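You operate a simulated robot arm through the tools that you are given. There is no shell and no other tool.

You run a simulated robot arm. Do the job below in one go: nothing can be reset, and whatever is moved stays where it is left.

JOB
Put things in order on the top of the packing bench. At the end: the grey tag (marked "Hold") from the top of the packing bench stands on top of the high yellow wheel; the pink small colour jar (marked "Dark pink") from the top of the packing bench stands where the grey tag stood; the grey eyelet block (marked "3.0") from the top of the packing bench stands where the pink small colour jar stood; the black post from the top of the packing bench stands where the grey eyelet block stood; whatever was shut is shut again. Leave all else as you found it, and nothing knocked over.

The check looks at the end state, three seconds after you hand in, the way a careful person would. Anything else that was tipped, shoved, dropped, spilled or broken makes it a failure.

ROBOT AND FRAMES
A 7-joint arm with a two-finger parallel gripper, fixed in place. Base frame: the origin is at the foot of the arm, x ahead of it, y to its left, z up; the work surface is at about z = 0.8. Lengths are in m, angles in rad, forces in N, time in s.
With the tool pointing down near the work surface it reaches from about 0.3 to 0.7 m from the base axis. Its first joint turns from -1.152 to 1.152 rad. Payload 1.57 kg.
The TCP is the grasp point between the finger pads, 0.03 m short of the fingertips. In the tool frame z runs along the fingers and y along their closing line. Largest opening 0.11 m; finger width 0.024, thickness 0.012; the body of the gripper, 0.048 by 0.112 m, starts 0.078 m behind the TCP.
Orientation is that of the tool frame in the base frame, as a unit quaternion [w, x, y, z]. With the fingers straight down and closing along the base's y, the tool's x points along the base's -x, its y along +y and its z along -z.

CONTROLS
- The arm moves only by the tool drive_tool. Its argument "rows" is a list of rows, each a list of 2 entries, a list of its own where there are three numbers: the shift along the tool's x, y, z in cm, then the turn, a rotation vector about the tool's x, y, z in rad. In form: [[[dx, dy, dz], [rx, ry, rz]], ...]. A call has 1 to 20 rows; each row shifts and turns the commanded pose from where the row before left it, along the tool's axes as they then stand. "grip" is the finger opening in cm, from 0 to 11, set as the call begins (left out, the last holds). A row lasts 0.2 s, in which the tool goes at most 0.05 m and 0.15 rad; a call with a longer step from one row to the next is refused whole, and so is a gripper value outside its range. Where a pose cannot be reached the arm comes as near as it can. A force on the tool above 40 N (or 10 N above the force at the start of the call, whichever is more), or a blocked arm, ends the call early, and 0.2 s more pass. Each finger travels about 0.108 m/s and halts on what it meets, pressing with about 35 N; the grip force reading is that of the motor and also rises with nothing between the fingers. The clock runs only during rows and for 0.2 s after the last one: add rows that do not move to give the fingers time. The reply holds the time, the measured pose of the TCP, the force on the tool along the base axes, the opening and the grip force, in the units named above and with some noise, with the torque about the TCP (base axes, N m) and any sound that the robot's microphone picked up.
- Cameras (640 x 400 px; columns grow to the right, rows downward): "scene" is fixed at [0.1827, -0.4064, 1.409]; the picture's right is [0.69, -0.73, 0.00], its down [-0.39, -0.37, -0.84] and it looks along [0.61, 0.58, -0.54] (base axes); focal length 309 px, centre (320, 200). "wrist" rides on the gripper at [0.07, 0.016, -0.141] in the tool frame; the picture's right is [-0.23, 0.97, 0.00], its down [-0.86, -0.20, -0.48] and it looks along [-0.47, -0.11, 0.88] (tool axes); focal length 222 px, centre (320, 200). There is no depth. A picture from a camera that has moved, and an enlarged one, comes with that camera's place and axes in the base frame and with its lens. The place of the scene camera against the robot may be out by one fixed shift of up to 0.018 m in any direction.
- snapshot(camera): a new picture of that camera. No time passes.
- zoom(camera, box): a new picture of the part [left, top, right, bottom] of that camera's present view, enlarged. No time passes.
- finish_job(): hands the job in; it is judged then, once.

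Places have to be worked out from the pictures, the camera data and where the tool is seen. Open the gripper and draw the arm clear of the work before you hand the job in, unless the task says otherwise.

The tools are called after "Request:" as name(argument=value, ...) on one line, values as JSON. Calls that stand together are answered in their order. drive_tool: Moves the arm, as the interface text tells. Its arguments: {"type":"object","properties":{"rows":{"type":"array","items":{"type":"array"}},"grip":{"type":"number"}},"required":["rows"]} The other tools are called the same way: snapshot (camera) takes a picture; zoom (camera, box) takes an enlarged picture of a part of a camera's view; finish_job () hands the job in.

At the start:

```text
clock: 0.0
position: [0.4418, 0.1495, 1.0612]
tcp_rot: [0.001, 0.0, 1.0, 0.002]
contact_force: [-0.2, -0.2, 0.4]
wrist_torque: [0.01, 0.03, 0.0]
finger_gap: 0.1097
finger_force: 0.0
```

scene: 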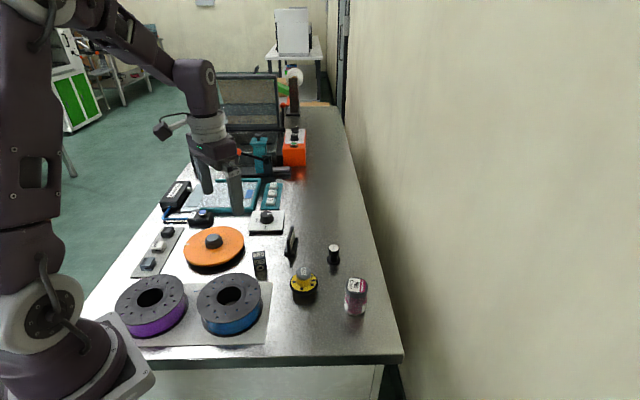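
wrist: 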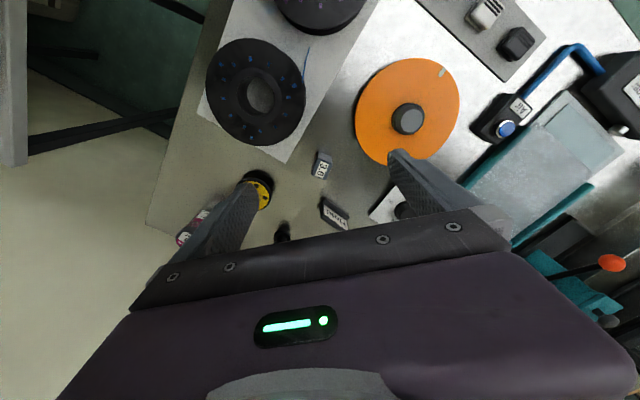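

I'll start by looking closely at the objects on the bench in both cameras.

Request:
zoom(camera="scene", box=[230, 200, 390, 330])

Request:
zoom(camera="wrist", box=[150, 120, 450, 260])

Request:
zoom(camera="scene", box=[120, 60, 330, 220])

```text
3.08 times, centred on (310, 265) of scene
camera zoom: at [0.1827, -0.4064, 1.409], right [0.69, -0.73, 0.0], down [-0.39, -0.37, -0.84], along [0.61, 0.58, -0.54], focal length 952 px, centre (351, 0)
```

zoom: 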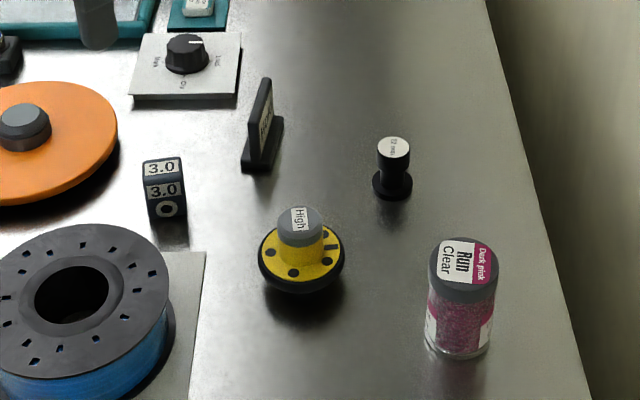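

```text
2.13 times, centred on (300, 190) of wrist
camera zoom: at [0.3723, 0.1655, 1.203], right [0.23, 0.97, 0.0], down [0.85, -0.2, 0.48], along [0.47, -0.11, -0.88], focal length 474 px, centre (363, 221)
```

zoom: 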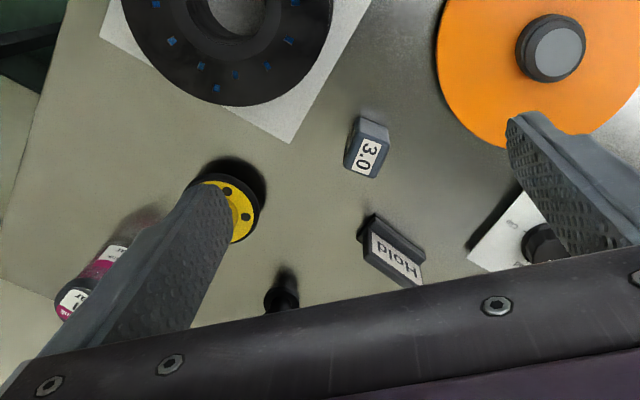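

```text
2.50 times, centred on (225, 140) of scene
camera zoom: at [0.1827, -0.4064, 1.409], right [0.69, -0.73, 0.0], down [-0.39, -0.37, -0.84], along [0.61, 0.58, -0.54], focal length 774 px, centre (558, 350)
```

zoom: 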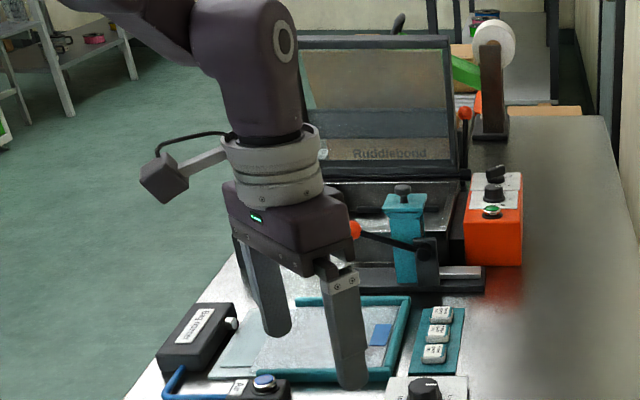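

Rough positions from the scene camera: tag ≈ (0.62, 0.13), post ≈ (0.67, 0.00), jar ≈ (0.58, -0.14), eyelet block ≈ (0.52, 0.13), yellow wheel ≈ (0.55, -0.01). I'll shift the arm forward at its present height so the wrist camera sees these objects between the fingers.

Request:
drive_tool(rows=[[[-4, -3, 0], [0, 0, 0]], [[-4, -3, 0], [0, 0, 0]], [[0, -3, 0], [0, 0, 0]], [[0, 0, 0], [0, 0, 0]], [[0, 0, 0], [0, 0, 0]]], grip=11)

Request:
snapshot(camera="wrist")

Request:
snapshot(camera="scene")

```text
clock: 1.2
position: [0.5242, 0.0584, 1.0631]
tcp_rot: [0.0, 0.0, 1.0, 0.001]
contact_force: [-0.3, 0.4, 0.0]
wrist_torque: [0.02, -0.01, 0.0]
finger_gap: 0.1102
finger_force: 0.1
```

```text
taken
camera wrist: at [0.454, 0.0742, 1.2055], right [0.23, 0.97, 0.0], down [0.85, -0.2, 0.48], along [0.47, -0.11, -0.88], focal length 222 px, centre (320, 200)
```

wrist: 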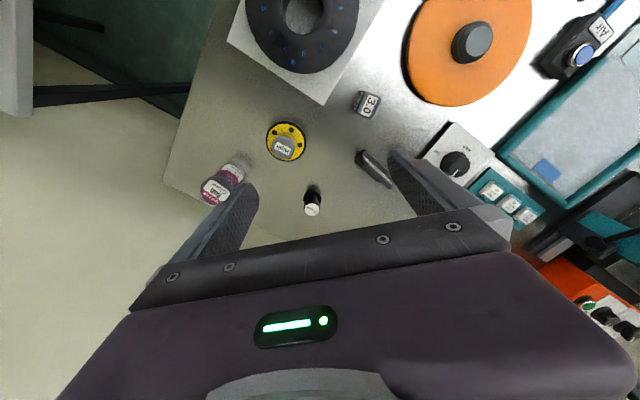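

```text
taken
```

scene: 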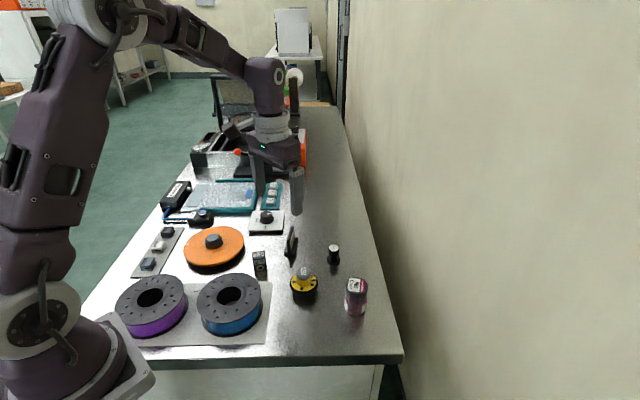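

Now all the items except a little of the jar are visible between the fingers. I'll enlarge for accurate positions.

Request:
zoom(camera="wrist", box=[240, 80, 400, 180])

Request:
zoom(camera="wrist", box=[190, 120, 350, 220])

Request:
zoom(camera="wrist", box=[320, 110, 480, 210])

Request:
zoom(camera="scene", box=[240, 215, 384, 305])

```text
4.00 times, centred on (320, 130) of wrist
camera zoom: at [0.454, 0.0742, 1.2055], right [0.23, 0.97, 0.0], down [0.85, -0.2, 0.48], along [0.47, -0.11, -0.88], focal length 888 px, centre (320, 480)
```

zoom: 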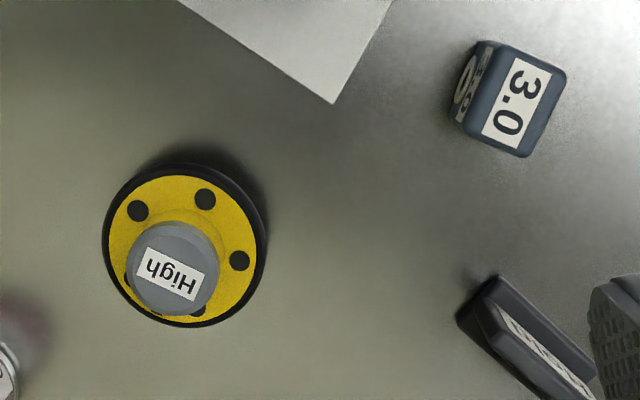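

```text
4.00 times, centred on (270, 170) of wrist
camera zoom: at [0.454, 0.0742, 1.2055], right [0.23, 0.97, 0.0], down [0.85, -0.2, 0.48], along [0.47, -0.11, -0.88], focal length 888 px, centre (520, 320)
```

zoom: 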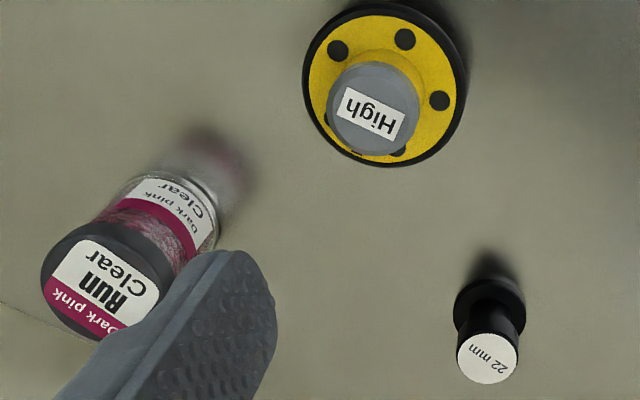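

```text
4.00 times, centred on (400, 160) of wrist
camera zoom: at [0.454, 0.0742, 1.2055], right [0.23, 0.97, 0.0], down [0.85, -0.2, 0.48], along [0.47, -0.11, -0.88], focal length 888 px, centre (0, 360)
```

zoom: 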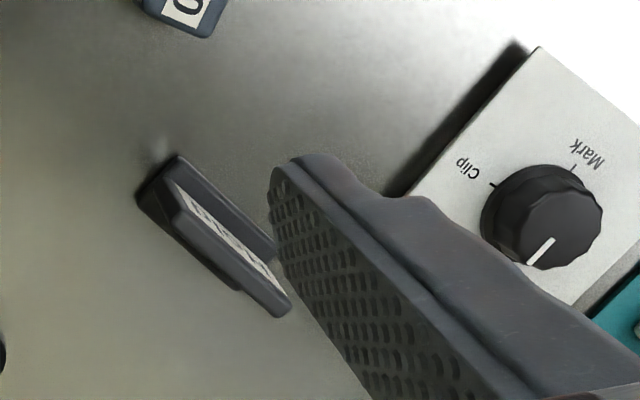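

```text
4.44 times, centred on (312, 260) of scene
camera zoom: at [0.1827, -0.4064, 1.409], right [0.69, -0.73, 0.0], down [-0.39, -0.37, -0.84], along [0.61, 0.58, -0.54], focal length 1375 px, centre (356, -67)
```

zoom: 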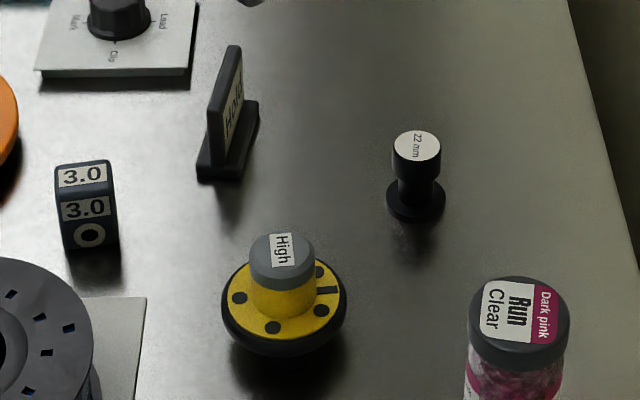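

The tag's base looks about 6.5 × 2.6 cm, long side ≈ 38° from +x, near (0.614, 0.135). I'll hover over it with the tool yawed to match, still well above everything, for a better look.

Request:
drive_tool(rows=[[[-3, 2.45, 2], [0, 0, 0]], [[-3, 2.45, 2], [0, 0, 0]], [[-3, 2.45, 2], [0, 0, 0]], [[0, 0, 0], [0, 0, -0.1326]], [[0, 0, 0], [0, 0, -0.1326]], [[0, 0, 0], [0, 0, -0.1326]], [[0, 0, 0], [0, 0, -0.1326]], [[0, 0, 0], [0, 0, -0.1326]], [[0, 0, 0], [0, 0, 0]], [[0, 0, 0], [0, 0, 0]]], grip=11)

Request:
snapshot(camera="wrist")

Request:
snapshot(camera="scene")

```text
clock: 3.4
position: [0.612, 0.1329, 1.002]
tcp_rot: [0.001, -0.327, 0.945, 0.0]
contact_force: [-0.3, -0.5, 1.9]
wrist_torque: [-0.01, -0.02, 0.0]
finger_gap: 0.1102
finger_force: 0.1
```

```text
taken
camera wrist: at [0.5476, 0.1029, 1.1431], right [-0.42, 0.91, 0.0], down [0.8, 0.37, 0.48], along [0.43, 0.2, -0.88], focal length 222 px, centre (320, 200)
```

wrist: 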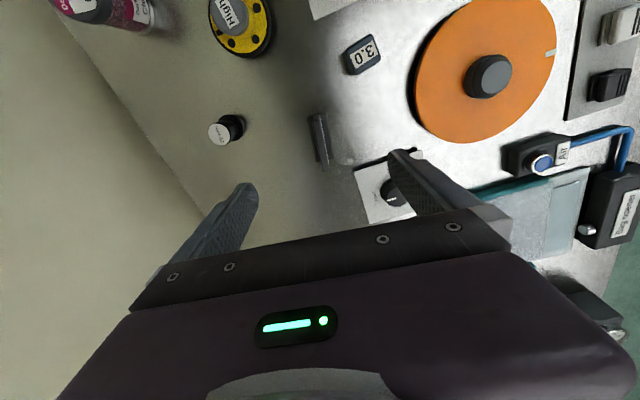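

```text
taken
```

scene: 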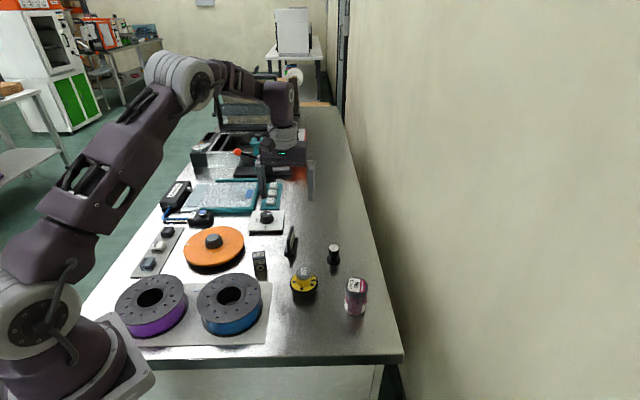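

The tag is nicely between the fingers. I'll enlarge it and its neighbours.

Request:
zoom(camera="wrist", box=[280, 100, 376, 160])

Request:
zoom(camera="wrist", box=[190, 0, 414, 140])

Request:
zoom(camera="scene", box=[260, 200, 340, 250])

```text
6.67 times, centred on (328, 130) of wrist
camera zoom: at [0.5476, 0.1029, 1.1431], right [-0.42, 0.91, 0.0], down [0.8, 0.37, 0.48], along [0.43, 0.2, -0.88], focal length 1481 px, centre (267, 667)
```

zoom: 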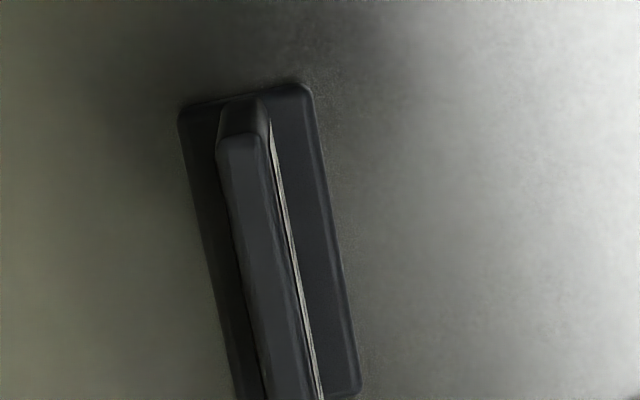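

```text
2.86 times, centred on (302, 70) of wrist
camera zoom: at [0.5476, 0.1029, 1.1431], right [-0.42, 0.91, 0.0], down [0.8, 0.37, 0.48], along [0.43, 0.2, -0.88], focal length 635 px, centre (371, 571)
```

zoom: 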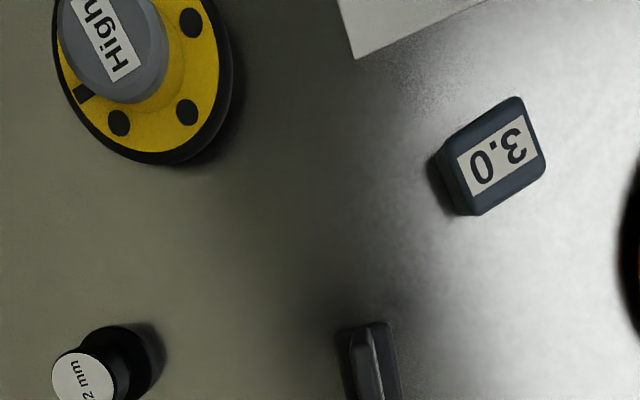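

```text
8.00 times, centred on (300, 225) of scene
camera zoom: at [0.1827, -0.4064, 1.409], right [0.69, -0.73, 0.0], down [-0.39, -0.37, -0.84], along [0.61, 0.58, -0.54], focal length 2475 px, centre (480, 0)
```

zoom: 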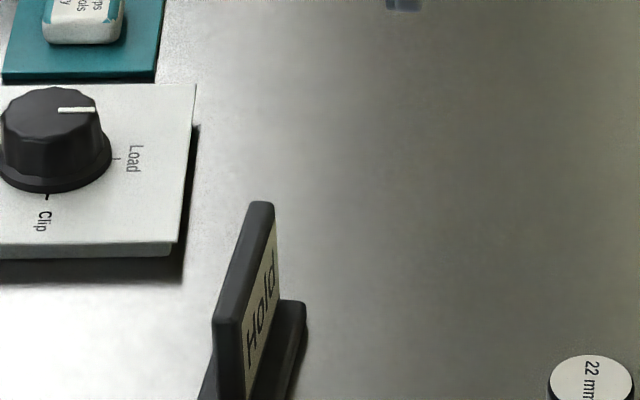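

Let me take one more zoom covering the whole tag to pin its centre and yaw.

Request:
zoom(camera="wrist", box=[272, 105, 368, 165])

Request:
zoom(camera="wrist", box=[320, 110, 448, 190])

Request:
zoom(camera="scene", box=[250, 215, 346, 275])

```text
6.67 times, centred on (320, 135) of wrist
camera zoom: at [0.5476, 0.1029, 1.1431], right [-0.42, 0.91, 0.0], down [0.8, 0.37, 0.48], along [0.43, 0.2, -0.88], focal length 1481 px, centre (320, 633)
```

zoom: 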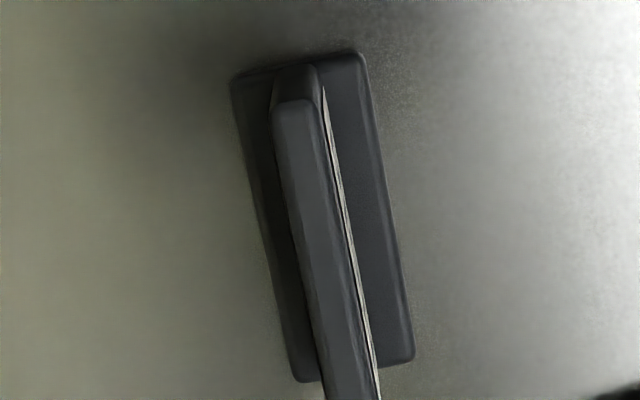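

```text
5.00 times, centred on (384, 150) of wrist
camera zoom: at [0.5476, 0.1029, 1.1431], right [-0.42, 0.91, 0.0], down [0.8, 0.37, 0.48], along [0.43, 0.2, -0.88], focal length 1111 px, centre (0, 450)
```

zoom: 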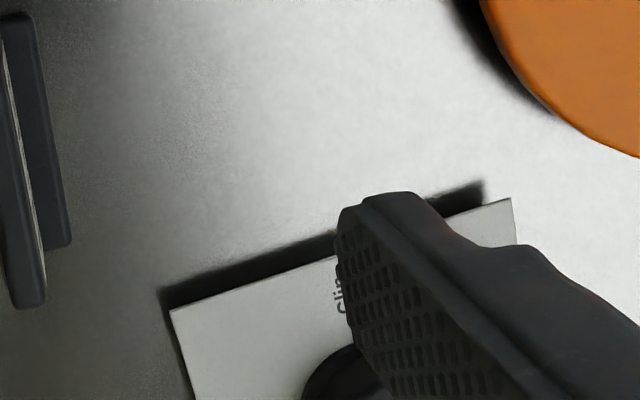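

```text
6.67 times, centred on (298, 245) of scene
camera zoom: at [0.1827, -0.4064, 1.409], right [0.69, -0.73, 0.0], down [-0.39, -0.37, -0.84], along [0.61, 0.58, -0.54], focal length 2063 px, centre (467, -100)
```

zoom: 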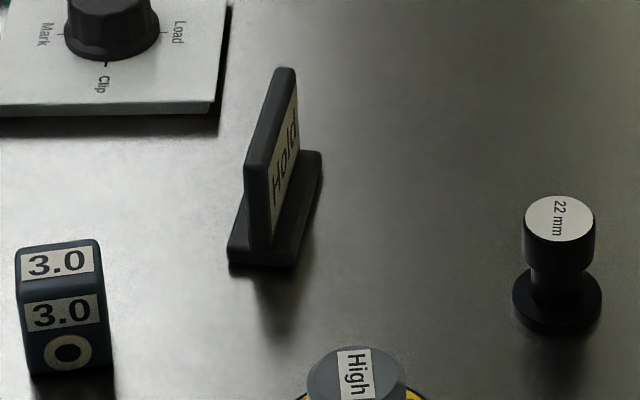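

Tag base corners give centre ≈ (0.618, 0.138), long axis at 36°, plate ≈ 1 cm thick, top at z ≈ 0.85. I'll narrow the fingers to 5.5 cm, align yaw, and descend partway before checking.

Request:
drive_tool(rows=[[[-0.8, 0, 0], [0, 0, 0.038]], [[0, 0, 0], [0, 0, 0]], [[0, 0, 3], [0, 0, 0]], [[0, 0, 3], [0, 0, 0]], [[0, 0, 3], [0, 0, 0]], [[0, 0, 2], [0, 0, 0]], [[0, 0, 0], [0, 0, 0]], [[0, 0, 0], [0, 0, 0]]], grip=5.5)

Request:
snapshot(camera="wrist")

Request:
zoom(camera="scene", box=[240, 140, 400, 240])

```text
clock: 5.2
position: [0.619, 0.139, 0.8907]
tcp_rot: [0.002, -0.307, 0.952, -0.001]
contact_force: [0.3, -0.3, 0.0]
wrist_torque: [-0.01, 0.0, 0.0]
finger_gap: 0.0549
finger_force: 0.1
```

```text
taken
camera wrist: at [0.5528, 0.1112, 1.0325], right [-0.39, 0.92, 0.0], down [0.81, 0.34, 0.48], along [0.44, 0.19, -0.88], focal length 222 px, centre (320, 200)
```

wrist: 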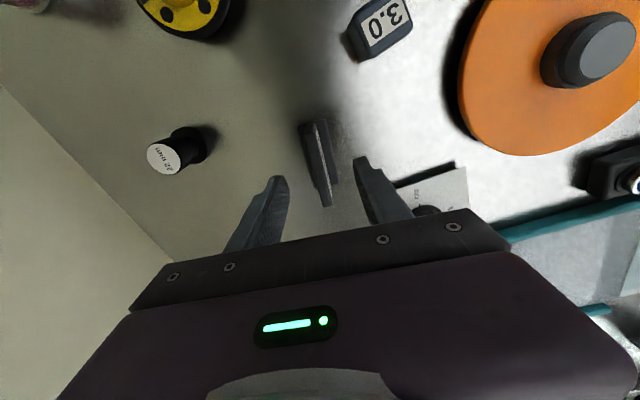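

```text
4.00 times, centred on (320, 190) of scene
camera zoom: at [0.1827, -0.4064, 1.409], right [0.69, -0.73, 0.0], down [-0.39, -0.37, -0.84], along [0.61, 0.58, -0.54], focal length 1238 px, centre (320, 240)
```

zoom: 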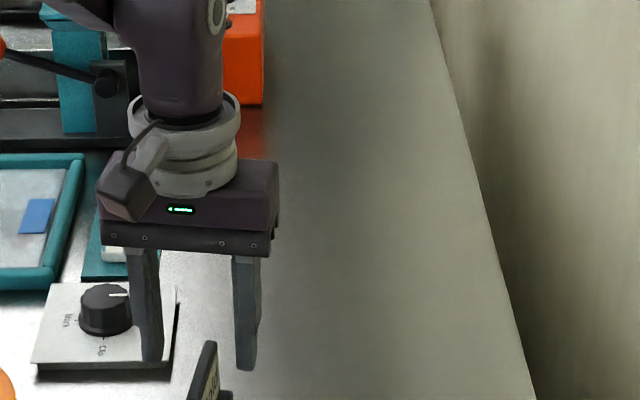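

Fingers straddle the tag. I'll enlarge the wrist view to check centring before going down the last bit.

Request:
zoom(camera="wrist", box=[240, 110, 400, 210])

```text
4.00 times, centred on (320, 160) of wrist
camera zoom: at [0.5528, 0.1112, 1.0325], right [-0.39, 0.92, 0.0], down [0.81, 0.34, 0.48], along [0.44, 0.19, -0.88], focal length 888 px, centre (320, 360)
```

zoom: 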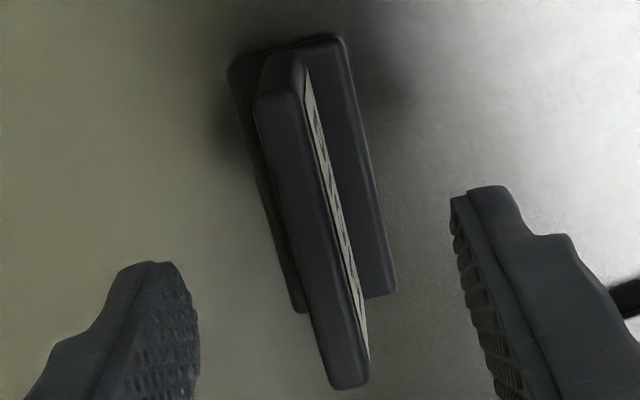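

Tag base centre ≈ (0.619, 0.138), axis 36.1° — aligned with the TCP. Descending 4.5 cm so the fingertips sit just above the tag's base, then closing.

Request:
drive_tool(rows=[[[0, 0, 1.5], [0, 0, 0]], [[0, 0, 1.5], [0, 0, 0]], [[0, 0, 1.5], [0, 0, 0]], [[0, 0, 0], [0, 0, 0]], [[0, 0, 0], [0, 0, 0]]], grip=5.5)

Request:
drive_tool(rows=[[[0, 0, 0], [0, 0, 0]], [[0, 0, 0], [0, 0, 0]], [[0, 0, 0], [0, 0, 0]], [[0, 0, 0], [0, 0, 0]]], grip=0)

Request:
snapshot(camera="wrist")

Request:
zoom(camera="scene", box=[240, 180, 368, 260])

```text
clock: 6.4
position: [0.6193, 0.1392, 0.8457]
tcp_rot: [0.001, -0.307, 0.952, 0.0]
contact_force: [-0.5, 0.2, -0.7]
wrist_torque: [0.0, -0.01, 0.03]
finger_gap: 0.0552
finger_force: 0.1
```

```text
clock: 7.4
position: [0.6179, 0.139, 0.8464]
tcp_rot: [0.001, -0.307, 0.952, -0.001]
contact_force: [-0.7, 0.6, -0.3]
wrist_torque: [0.0, 0.01, -0.02]
finger_gap: 0.0095
finger_force: 28.2
```

```text
taken
camera wrist: at [0.5529, 0.1109, 0.9878], right [-0.39, 0.92, 0.0], down [0.81, 0.34, 0.48], along [0.44, 0.19, -0.88], focal length 222 px, centre (320, 200)
```

wrist: 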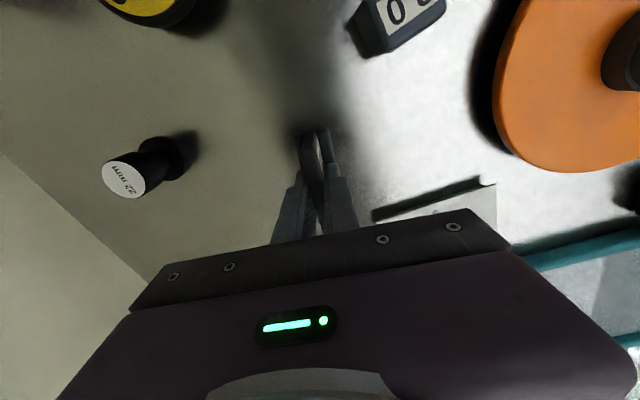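

```text
5.00 times, centred on (304, 220) of scene
camera zoom: at [0.1827, -0.4064, 1.409], right [0.69, -0.73, 0.0], down [-0.39, -0.37, -0.84], along [0.61, 0.58, -0.54], focal length 1547 px, centre (400, 100)
```

zoom: 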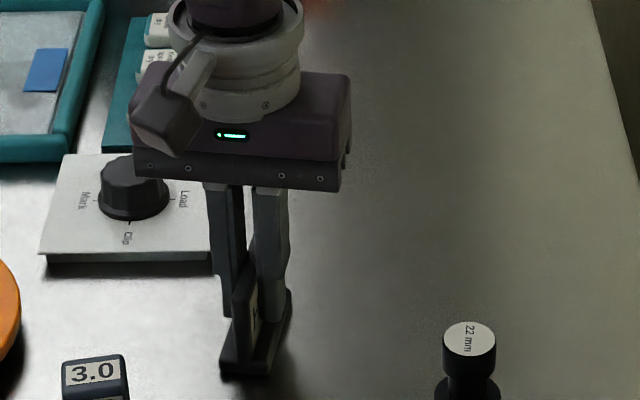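

The tag is held (gap 0.95 cm, its centre within ~1 mm of the TCP, base bottom 4.6 cm below the TCP). Lifting straight up 10 cm and moving to a point just beyond the wheel for a precise look at it.

Request:
drive_tool(rows=[[[0, 0, -1], [0, 0, 0]], [[0, 0, -3], [0, 0, 0]], [[0, 0, -3], [0, 0, 0]], [[0, 0, -3], [0, 0, 0]], [[3.1, -2.23, 0], [0, 0, 0]], [[3.1, -2.23, 0], [0, 0, 0]], [[3.1, -2.23, 0], [0, 0, 0]], [[0, 0, 0], [0, 0, 0]], [[0, 0, 0], [0, 0, 0]], [[0, 0, 0], [0, 0, 0]]], grip=0)

Request:
snapshot(camera="wrist")

Request:
snapshot(camera="scene")

```text
clock: 9.6
position: [0.5826, 0.0275, 0.9471]
tcp_rot: [0.001, -0.308, 0.951, 0.001]
contact_force: [0.3, -0.3, -0.7]
wrist_torque: [0.02, 0.02, 0.0]
finger_gap: 0.009
finger_force: 27.7
```

```text
taken
camera wrist: at [0.5164, 0.0013, 1.0889], right [-0.39, 0.92, 0.0], down [0.81, 0.34, 0.48], along [0.44, 0.19, -0.88], focal length 222 px, centre (320, 200)
```

wrist: 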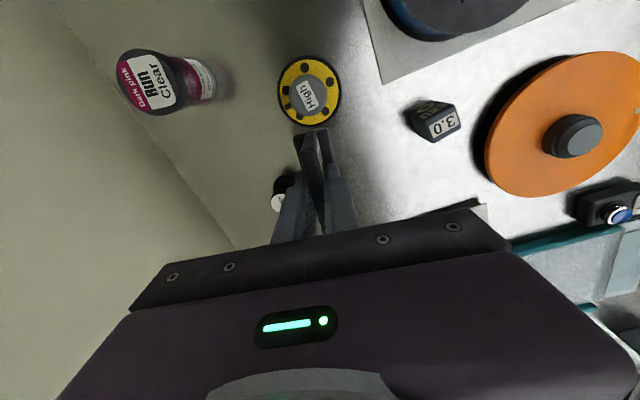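

```text
taken
```

scene: 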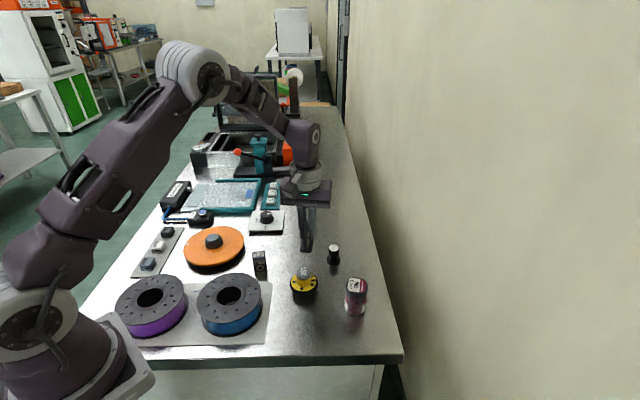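

The tag is held clear and the wheel is almost directly below the camera. Enlarging to locate the wheel's hub precisely.

Request:
zoom(camera="wrist", box=[260, 50, 356, 110])

Request:
zoom(camera="wrist", box=[100, 20, 292, 140])

Request:
zoom(camera="scene", box=[260, 210, 388, 330])

```text
6.67 times, centred on (308, 80) of wrist
camera zoom: at [0.5164, 0.0013, 1.0889], right [-0.39, 0.92, 0.0], down [0.81, 0.34, 0.48], along [0.44, 0.19, -0.88], focal length 1481 px, centre (400, 1000)
```

zoom: 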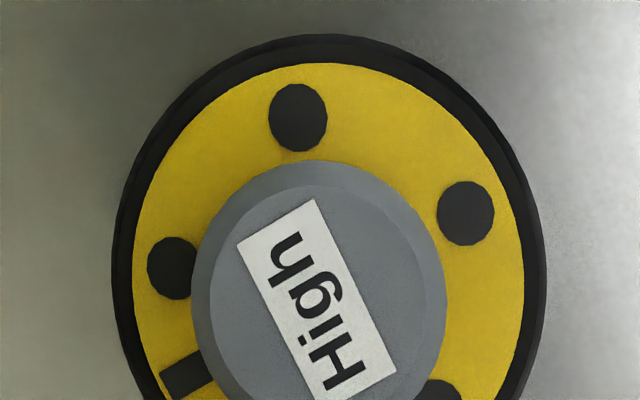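

```text
3.33 times, centred on (196, 80) of wrist
camera zoom: at [0.5164, 0.0013, 1.0889], right [-0.39, 0.92, 0.0], down [0.81, 0.34, 0.48], along [0.44, 0.19, -0.88], focal length 740 px, centre (733, 600)
```

zoom: 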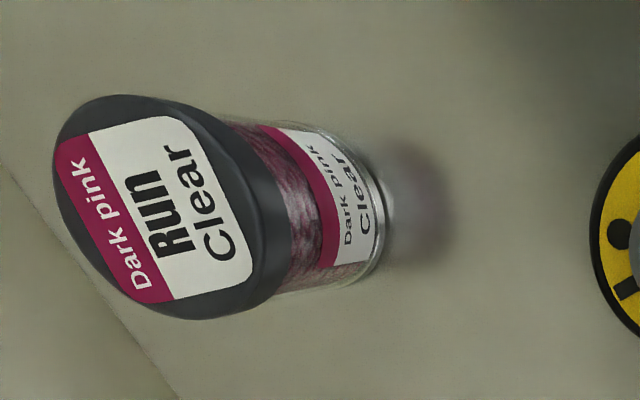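

```text
3.33 times, centred on (324, 270) of scene
camera zoom: at [0.1827, -0.4064, 1.409], right [0.69, -0.73, 0.0], down [-0.39, -0.37, -0.84], along [0.61, 0.58, -0.54], focal length 1031 px, centre (307, -33)
```

zoom: 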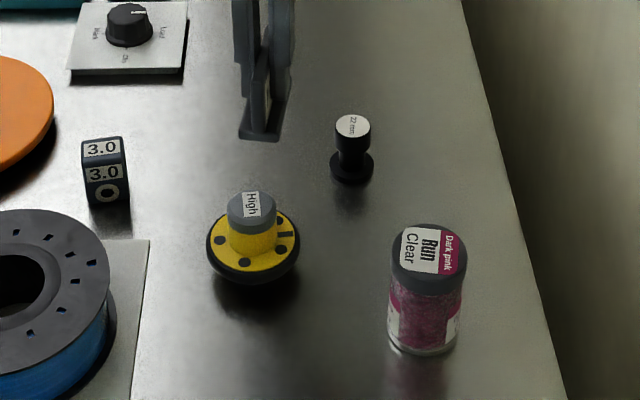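

Request:
zoom(camera="wrist", box=[270, 55, 366, 115])

Request:
zoom(camera="wrist", box=[260, 70, 356, 130])

```text
6.67 times, centred on (318, 85) of wrist
camera zoom: at [0.5164, 0.0013, 1.0889], right [-0.39, 0.92, 0.0], down [0.81, 0.34, 0.48], along [0.44, 0.19, -0.88], focal length 1481 px, centre (333, 967)
```

zoom: 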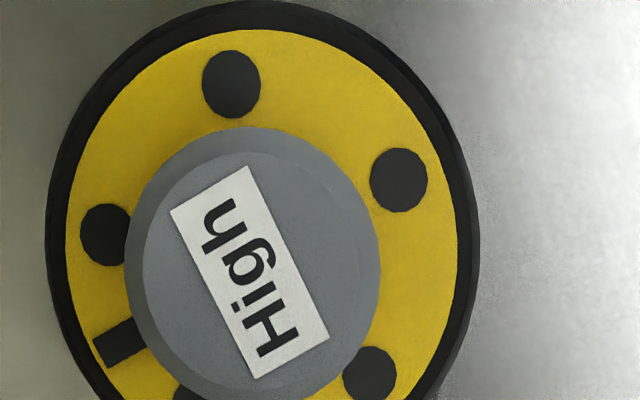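

```text
6.67 times, centred on (308, 100) of wrist
camera zoom: at [0.5164, 0.0013, 1.0889], right [-0.39, 0.92, 0.0], down [0.81, 0.34, 0.48], along [0.44, 0.19, -0.88], focal length 1481 px, centre (400, 867)
```

zoom: 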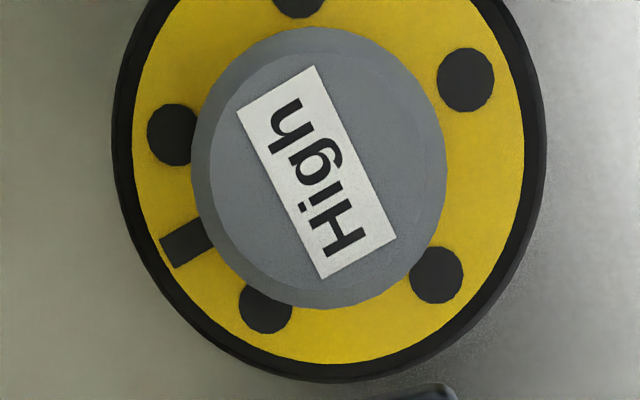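

Hub top centre ≈ (0.534, -0.004), top height ≈ 0.855. Moving the tag over it and lowering to leave about 1.5 cm gap, then checking.

Request:
drive_tool(rows=[[[2.95, 0.08, 0], [0, 0, 0]], [[2.95, 0.08, 0], [0, 0, 0]], [[0, 0, 0], [0, 0, 0]], [[0, 0, 1.5], [0, 0, 0]], [[0, 0, 1.5], [0, 0, 0]], [[0, 0, 0], [0, 0, 0]], [[0, 0, 0], [0, 0, 0]]], grip=0)

Request:
zoom(camera="wrist", box=[240, 80, 400, 180])

Request:
zoom(camera="scene", box=[256, 220, 352, 310])

```text
clock: 11.2
position: [0.5354, -0.0041, 0.9158]
tcp_rot: [0.001, -0.308, 0.951, 0.0]
contact_force: [-0.5, 0.0, 0.0]
wrist_torque: [0.0, -0.01, -0.02]
finger_gap: 0.0092
finger_force: 27.7
```

```text
4.00 times, centred on (320, 130) of wrist
camera zoom: at [0.4683, -0.0313, 1.0584], right [-0.39, 0.92, 0.0], down [0.81, 0.34, 0.48], along [0.44, 0.19, -0.88], focal length 888 px, centre (320, 480)
```

zoom: 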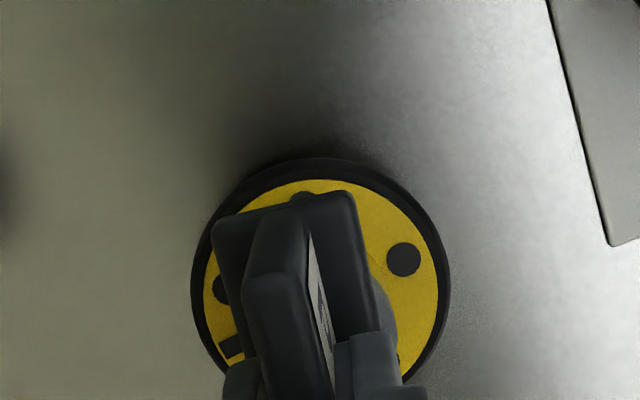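

```text
4.44 times, centred on (304, 265) of scene
camera zoom: at [0.1827, -0.4064, 1.409], right [0.69, -0.73, 0.0], down [-0.39, -0.37, -0.84], along [0.61, 0.58, -0.54], focal length 1375 px, centre (391, -89)
```

zoom: 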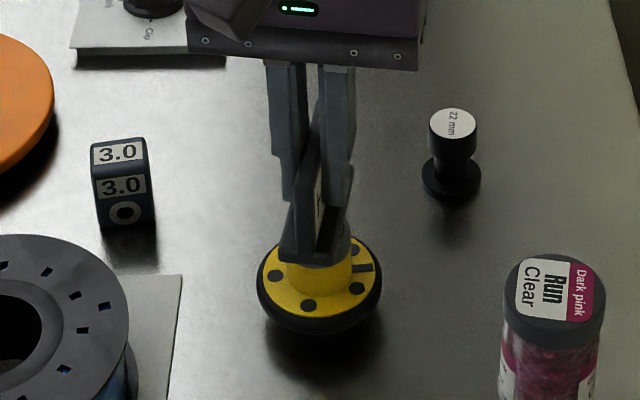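

The tag looks centred over the hub. Lowering in small steps and watching the force.

Request:
drive_tool(rows=[[[0, 0, 0.4], [0, 0, 0]], [[0, 0, 0.4], [0, 0, 0]], [[0, 0, 0], [0, 0, 0]], [[0, 0, 0], [0, 0, 0]]], grip=0)

Request:
zoom(camera="scene", box=[280, 240, 328, 300])

```text
clock: 12.2
position: [0.5348, -0.0033, 0.9087]
tcp_rot: [0.001, -0.308, 0.951, 0.001]
contact_force: [-1.8, -0.3, 13.6]
wrist_torque: [-0.05, 0.05, 0.04]
finger_gap: 0.0093
finger_force: 27.5
```

```text
6.67 times, centred on (304, 270) of scene
camera zoom: at [0.1824, -0.4064, 1.409], right [0.69, -0.73, 0.0], down [-0.39, -0.37, -0.84], along [0.61, 0.58, -0.54], focal length 2063 px, centre (427, -267)
```

zoom: 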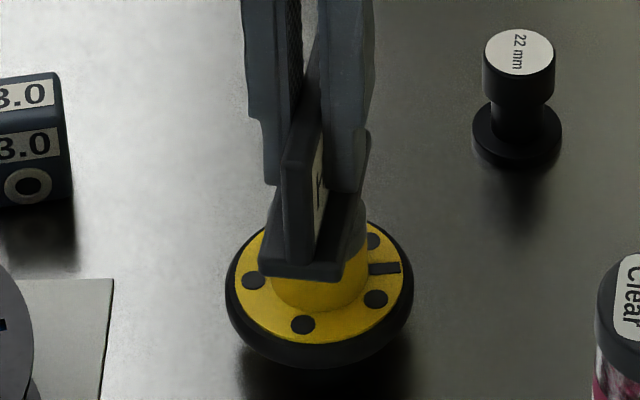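

Contact at TCP z ≈ 0.909 (hub top ≈ 0.863) with 13.6 N and small torque, so the tag is sitting on the hub. I'll relieve the pressure by a hair, then check force before releasing.

Request:
drive_tool(rows=[[[0, 0, -0.05], [0, 0, 0]], [[0, 0, 0], [0, 0, 0]]], grip=0)

Request:
zoom(camera="wrist", box=[240, 80, 400, 180])

```text
clock: 12.8
position: [0.5331, -0.0047, 0.9096]
tcp_rot: [0.002, -0.308, 0.951, 0.0]
contact_force: [2.1, -0.1, 11.7]
wrist_torque: [-0.02, -0.05, 0.04]
finger_gap: 0.0094
finger_force: 27.2
```

```text
4.00 times, centred on (320, 130) of wrist
camera zoom: at [0.4677, -0.0314, 1.0505], right [-0.39, 0.92, 0.0], down [0.81, 0.34, 0.48], along [0.44, 0.19, -0.88], focal length 888 px, centre (320, 480)
```

zoom: 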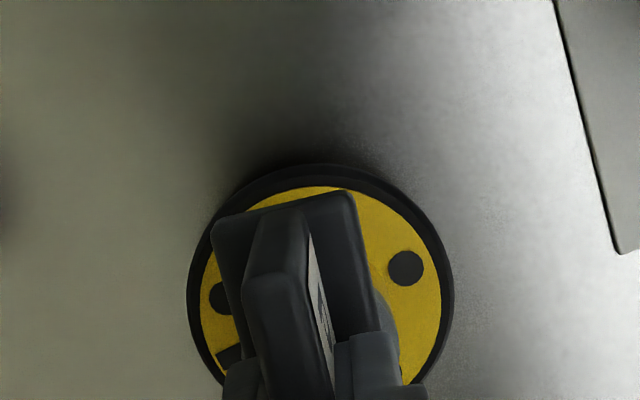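

Still 11.7 N; backing off another 1.5 mm to near-zero load.

Request:
drive_tool(rows=[[[0, 0, -0.08], [0, 0, 0]], [[0, 0, -0.07], [0, 0, 0]], [[0, 0, 0], [0, 0, 0]]], grip=0)

```text
clock: 13.6
position: [0.5335, -0.0046, 0.9099]
tcp_rot: [0.001, -0.308, 0.952, 0.0]
contact_force: [-0.2, 0.3, -0.4]
wrist_torque: [-0.02, 0.02, -0.02]
finger_gap: 0.0095
finger_force: 27.1
```

Load is now zero; lowering half a millimetre for light contact, then opening.

Request:
drive_tool(rows=[[[0, 0, 0.05], [0, 0, 0]], [[0, 0, 0], [0, 0, 0]]], grip=0)

Request:
drive_tool(rows=[[[0, 0, 0], [0, 0, 0]], [[0, 0, 0], [0, 0, 0]], [[0, 0, 0], [0, 0, 0]]], grip=4)

Request:
zoom(camera="wrist", box=[240, 80, 400, 180])

Request:
zoom(camera="scene", box=[256, 220, 352, 310])

```text
clock: 14.2
position: [0.5328, -0.0041, 0.909]
tcp_rot: [0.0, -0.308, 0.951, 0.0]
contact_force: [-0.1, 0.0, -0.4]
wrist_torque: [-0.01, 0.03, 0.01]
finger_gap: 0.009
finger_force: 27.4
```

```text
clock: 15.0
position: [0.5331, -0.005, 0.9092]
tcp_rot: [0.001, -0.308, 0.951, 0.0]
contact_force: [-0.2, -0.6, -0.4]
wrist_torque: [-0.05, 0.03, -0.01]
finger_gap: 0.0402
finger_force: 0.1
```

```text
4.00 times, centred on (320, 130) of wrist
camera zoom: at [0.4677, -0.0317, 1.0512], right [-0.39, 0.92, 0.0], down [0.81, 0.34, 0.48], along [0.44, 0.19, -0.88], focal length 888 px, centre (320, 480)
```

zoom: 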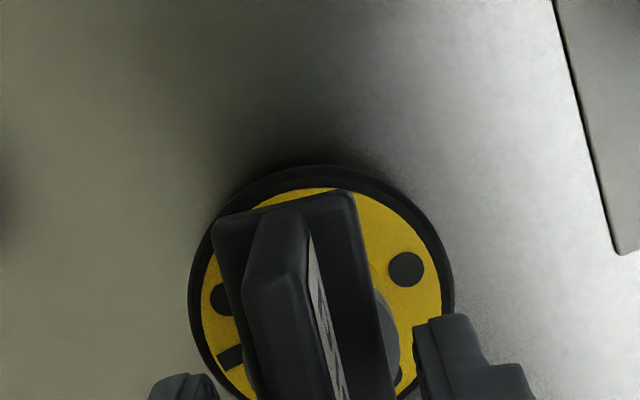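

```text
4.44 times, centred on (304, 265) of scene
camera zoom: at [0.1827, -0.4064, 1.409], right [0.69, -0.73, 0.0], down [-0.39, -0.37, -0.84], along [0.61, 0.58, -0.54], focal length 1375 px, centre (391, -89)
```

zoom: 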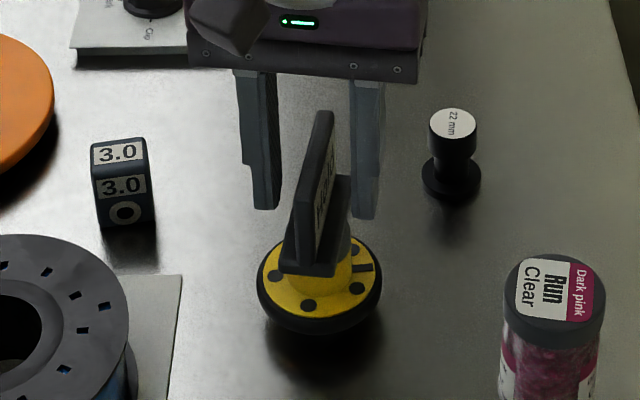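

The tag stands cleanly on the hub. Rising straight up, undoing the yaw, then moving over the jar for a look.

Request:
drive_tool(rows=[[[0, 0, -1], [0, 0, 0]], [[0, 0, -4.4], [0, 0, 0]], [[0, 0, -4.4], [0, 0, 0]], [[0, 0, -4.4], [0, 0, 0]], [[0, 0, 0], [0, 0, 0.1252]], [[0, 0, 0], [0, 0, 0.1252]], [[0, 0, 0], [0, 0, 0.1252]], [[0, 0, 0], [0, 0, 0.1252]], [[0, 0, 0], [0, 0, 0.1252]], [[-1.27, -4.35, 0], [0, 0, 0]], [[-1.27, -4.35, 0], [0, 0, 0]], [[-1.27, -4.35, 0], [0, 0, 0]], [[0, 0, 0], [0, 0, 0]], [[0, 0, 0], [0, 0, 0]], [[0, 0, 0], [0, 0, 0]]], grip=4)

Request:
drive_tool(rows=[[[0, 0, 0], [0, 0, 0]], [[0, 0, 0], [0, 0, 0]]], grip=9)

Request:
snapshot(camera="wrist")

Request:
snapshot(camera="scene")

```text
clock: 18.2
position: [0.5721, -0.1342, 1.053]
tcp_rot: [0.0, 0.0, 1.0, 0.001]
contact_force: [-0.2, 0.5, 0.3]
wrist_torque: [0.02, -0.03, -0.03]
finger_gap: 0.0401
finger_force: 0.1
```

```text
clock: 18.8
position: [0.5737, -0.1327, 1.0525]
tcp_rot: [0.002, 0.0, 1.0, 0.0]
contact_force: [0.7, 0.7, 0.4]
wrist_torque: [0.0, -0.01, -0.01]
finger_gap: 0.09
finger_force: 0.3
```

```text
taken
camera wrist: at [0.5031, -0.1166, 1.1949], right [0.23, 0.97, 0.0], down [0.85, -0.2, 0.48], along [0.47, -0.11, -0.88], focal length 222 px, centre (320, 200)
```

wrist: 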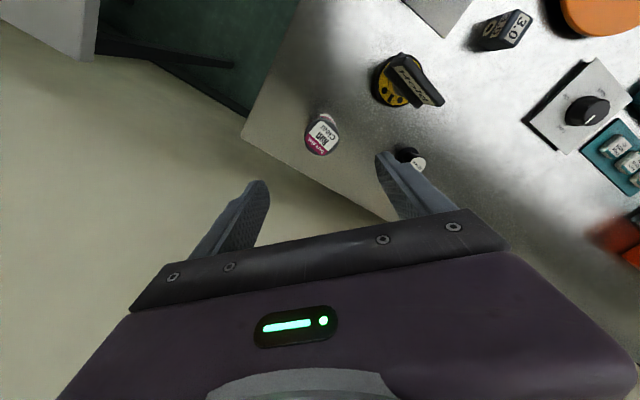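

```text
taken
```

scene: 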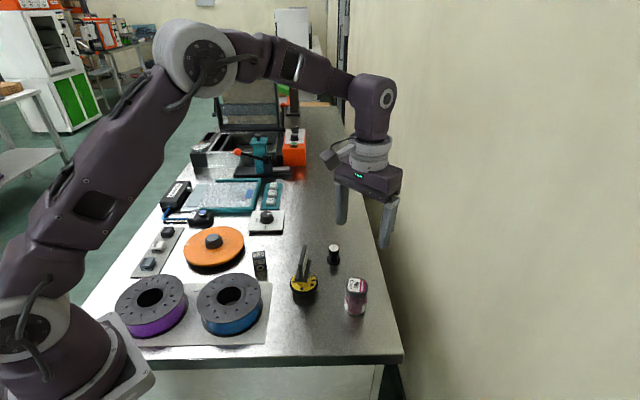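

The tag stays put on the wheel. Enlarging the jar.

Request:
zoom(camera="wrist", box=[272, 95, 368, 155])

Request:
zoom(camera="scene", box=[280, 230, 392, 330])

Request:
zoom(camera="wrist", box=[340, 0, 564, 140])

```text
6.67 times, centred on (320, 125) of wrist
camera zoom: at [0.5031, -0.1166, 1.1949], right [0.23, 0.97, 0.0], down [0.85, -0.2, 0.48], along [0.47, -0.11, -0.88], focal length 1481 px, centre (320, 700)
```

zoom: 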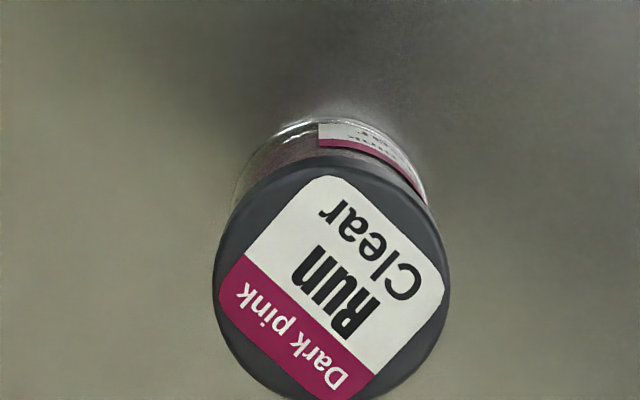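

```text
4.00 times, centred on (336, 280) of scene
camera zoom: at [0.1827, -0.4064, 1.409], right [0.69, -0.73, 0.0], down [-0.39, -0.37, -0.84], along [0.61, 0.58, -0.54], focal length 1238 px, centre (256, -120)
```

zoom: 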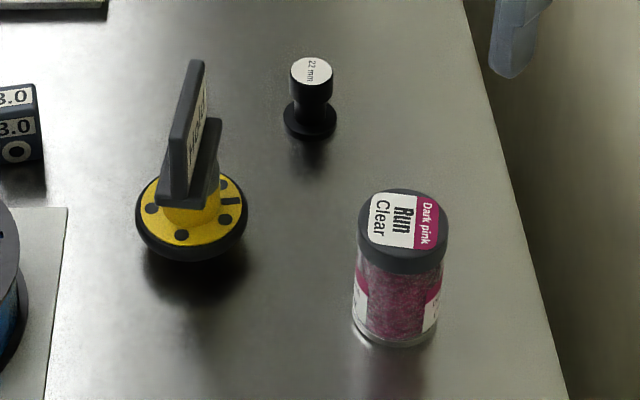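

```text
2.86 times, centred on (452, 70) of wrist
camera zoom: at [0.5031, -0.1166, 1.1949], right [0.23, 0.97, 0.0], down [0.85, -0.2, 0.48], along [0.47, -0.11, -0.88], focal length 635 px, centre (-57, 571)
```

zoom: 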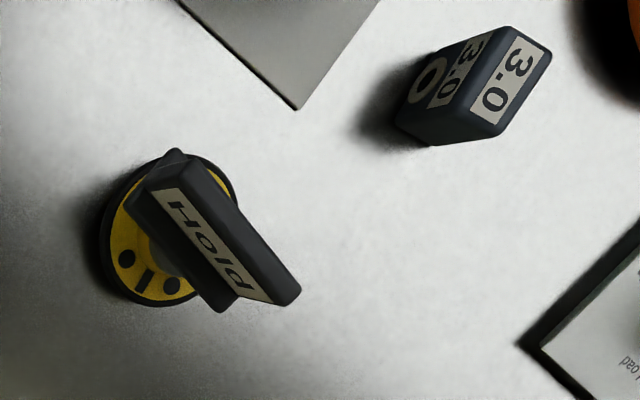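

Request:
zoom(camera="wrist", box=[264, 100, 376, 170])

Request:
zoom(camera="scene", box=[320, 265, 392, 325])

```text
5.71 times, centred on (320, 135) of wrist
camera zoom: at [0.5031, -0.1166, 1.1949], right [0.23, 0.97, 0.0], down [0.85, -0.2, 0.48], along [0.47, -0.11, -0.88], focal length 1269 px, centre (320, 571)
```

zoom: 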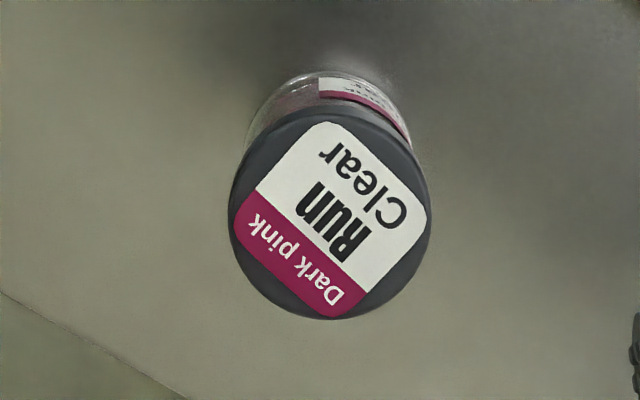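

```text
6.67 times, centred on (356, 295) of scene
camera zoom: at [0.1827, -0.4064, 1.409], right [0.69, -0.73, 0.0], down [-0.39, -0.37, -0.84], along [0.61, 0.58, -0.54], focal length 2063 px, centre (80, -433)
```

zoom: 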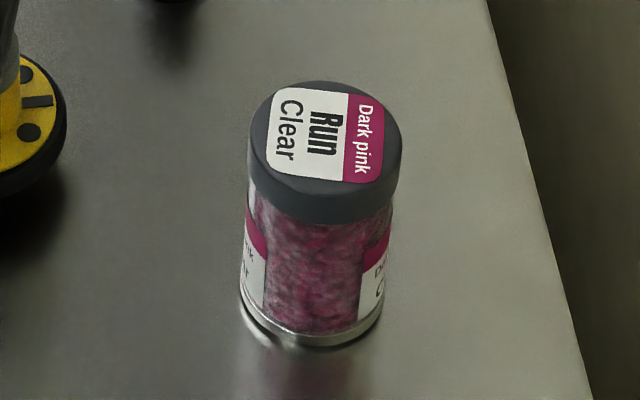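

Jar centre ≈ (0.574, -0.1325), diameter ≈ 5.1 cm, top z ≈ 0.88. Descending partway with 9 cm opening, then checking alignment.

Request:
drive_tool(rows=[[[-0.13, 0.12, 0], [0, 0, 0]], [[0, 0, 4], [0, 0, 0]], [[0, 0, 4], [0, 0, 0]], [[0, 0, 3.5], [0, 0, 0]], [[0, 0, 0], [0, 0, 0]], [[0, 0, 0], [0, 0, 0]]], grip=9)

Request:
snapshot(camera="wrist")

Request:
zoom(camera="scene", box=[270, 180, 430, 330])

```text
clock: 20.2
position: [0.5736, -0.1336, 0.9365]
tcp_rot: [0.0, 0.0, 1.0, 0.001]
contact_force: [-0.3, 0.8, -0.5]
wrist_torque: [-0.02, -0.04, 0.0]
finger_gap: 0.0901
finger_force: 0.0
```

```text
taken
camera wrist: at [0.5041, -0.1177, 1.0777], right [0.23, 0.97, 0.0], down [0.85, -0.2, 0.48], along [0.47, -0.11, -0.88], focal length 222 px, centre (320, 200)
```

wrist: 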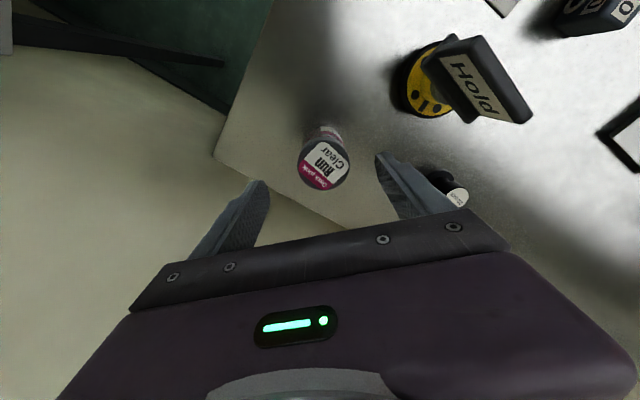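

```text
2.67 times, centred on (350, 255) of scene
camera zoom: at [0.1827, -0.4064, 1.409], right [0.69, -0.73, 0.0], down [-0.39, -0.37, -0.84], along [0.61, 0.58, -0.54], focal length 825 px, centre (240, 53)
```

zoom: 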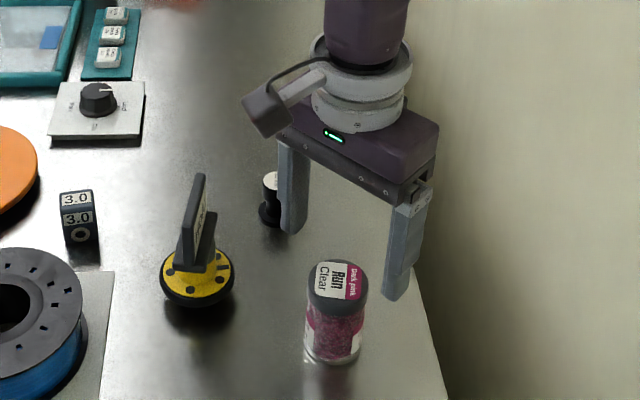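

Request:
zoom(camera="wrist", box=[256, 110, 400, 200])

```text
4.44 times, centred on (328, 155) of wrist
camera zoom: at [0.5041, -0.1177, 1.0777], right [0.23, 0.97, 0.0], down [0.85, -0.2, 0.48], along [0.47, -0.11, -0.88], focal length 987 px, centre (284, 400)
```

zoom: 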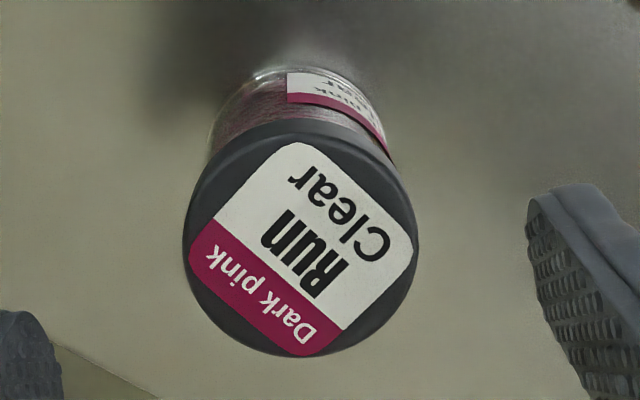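

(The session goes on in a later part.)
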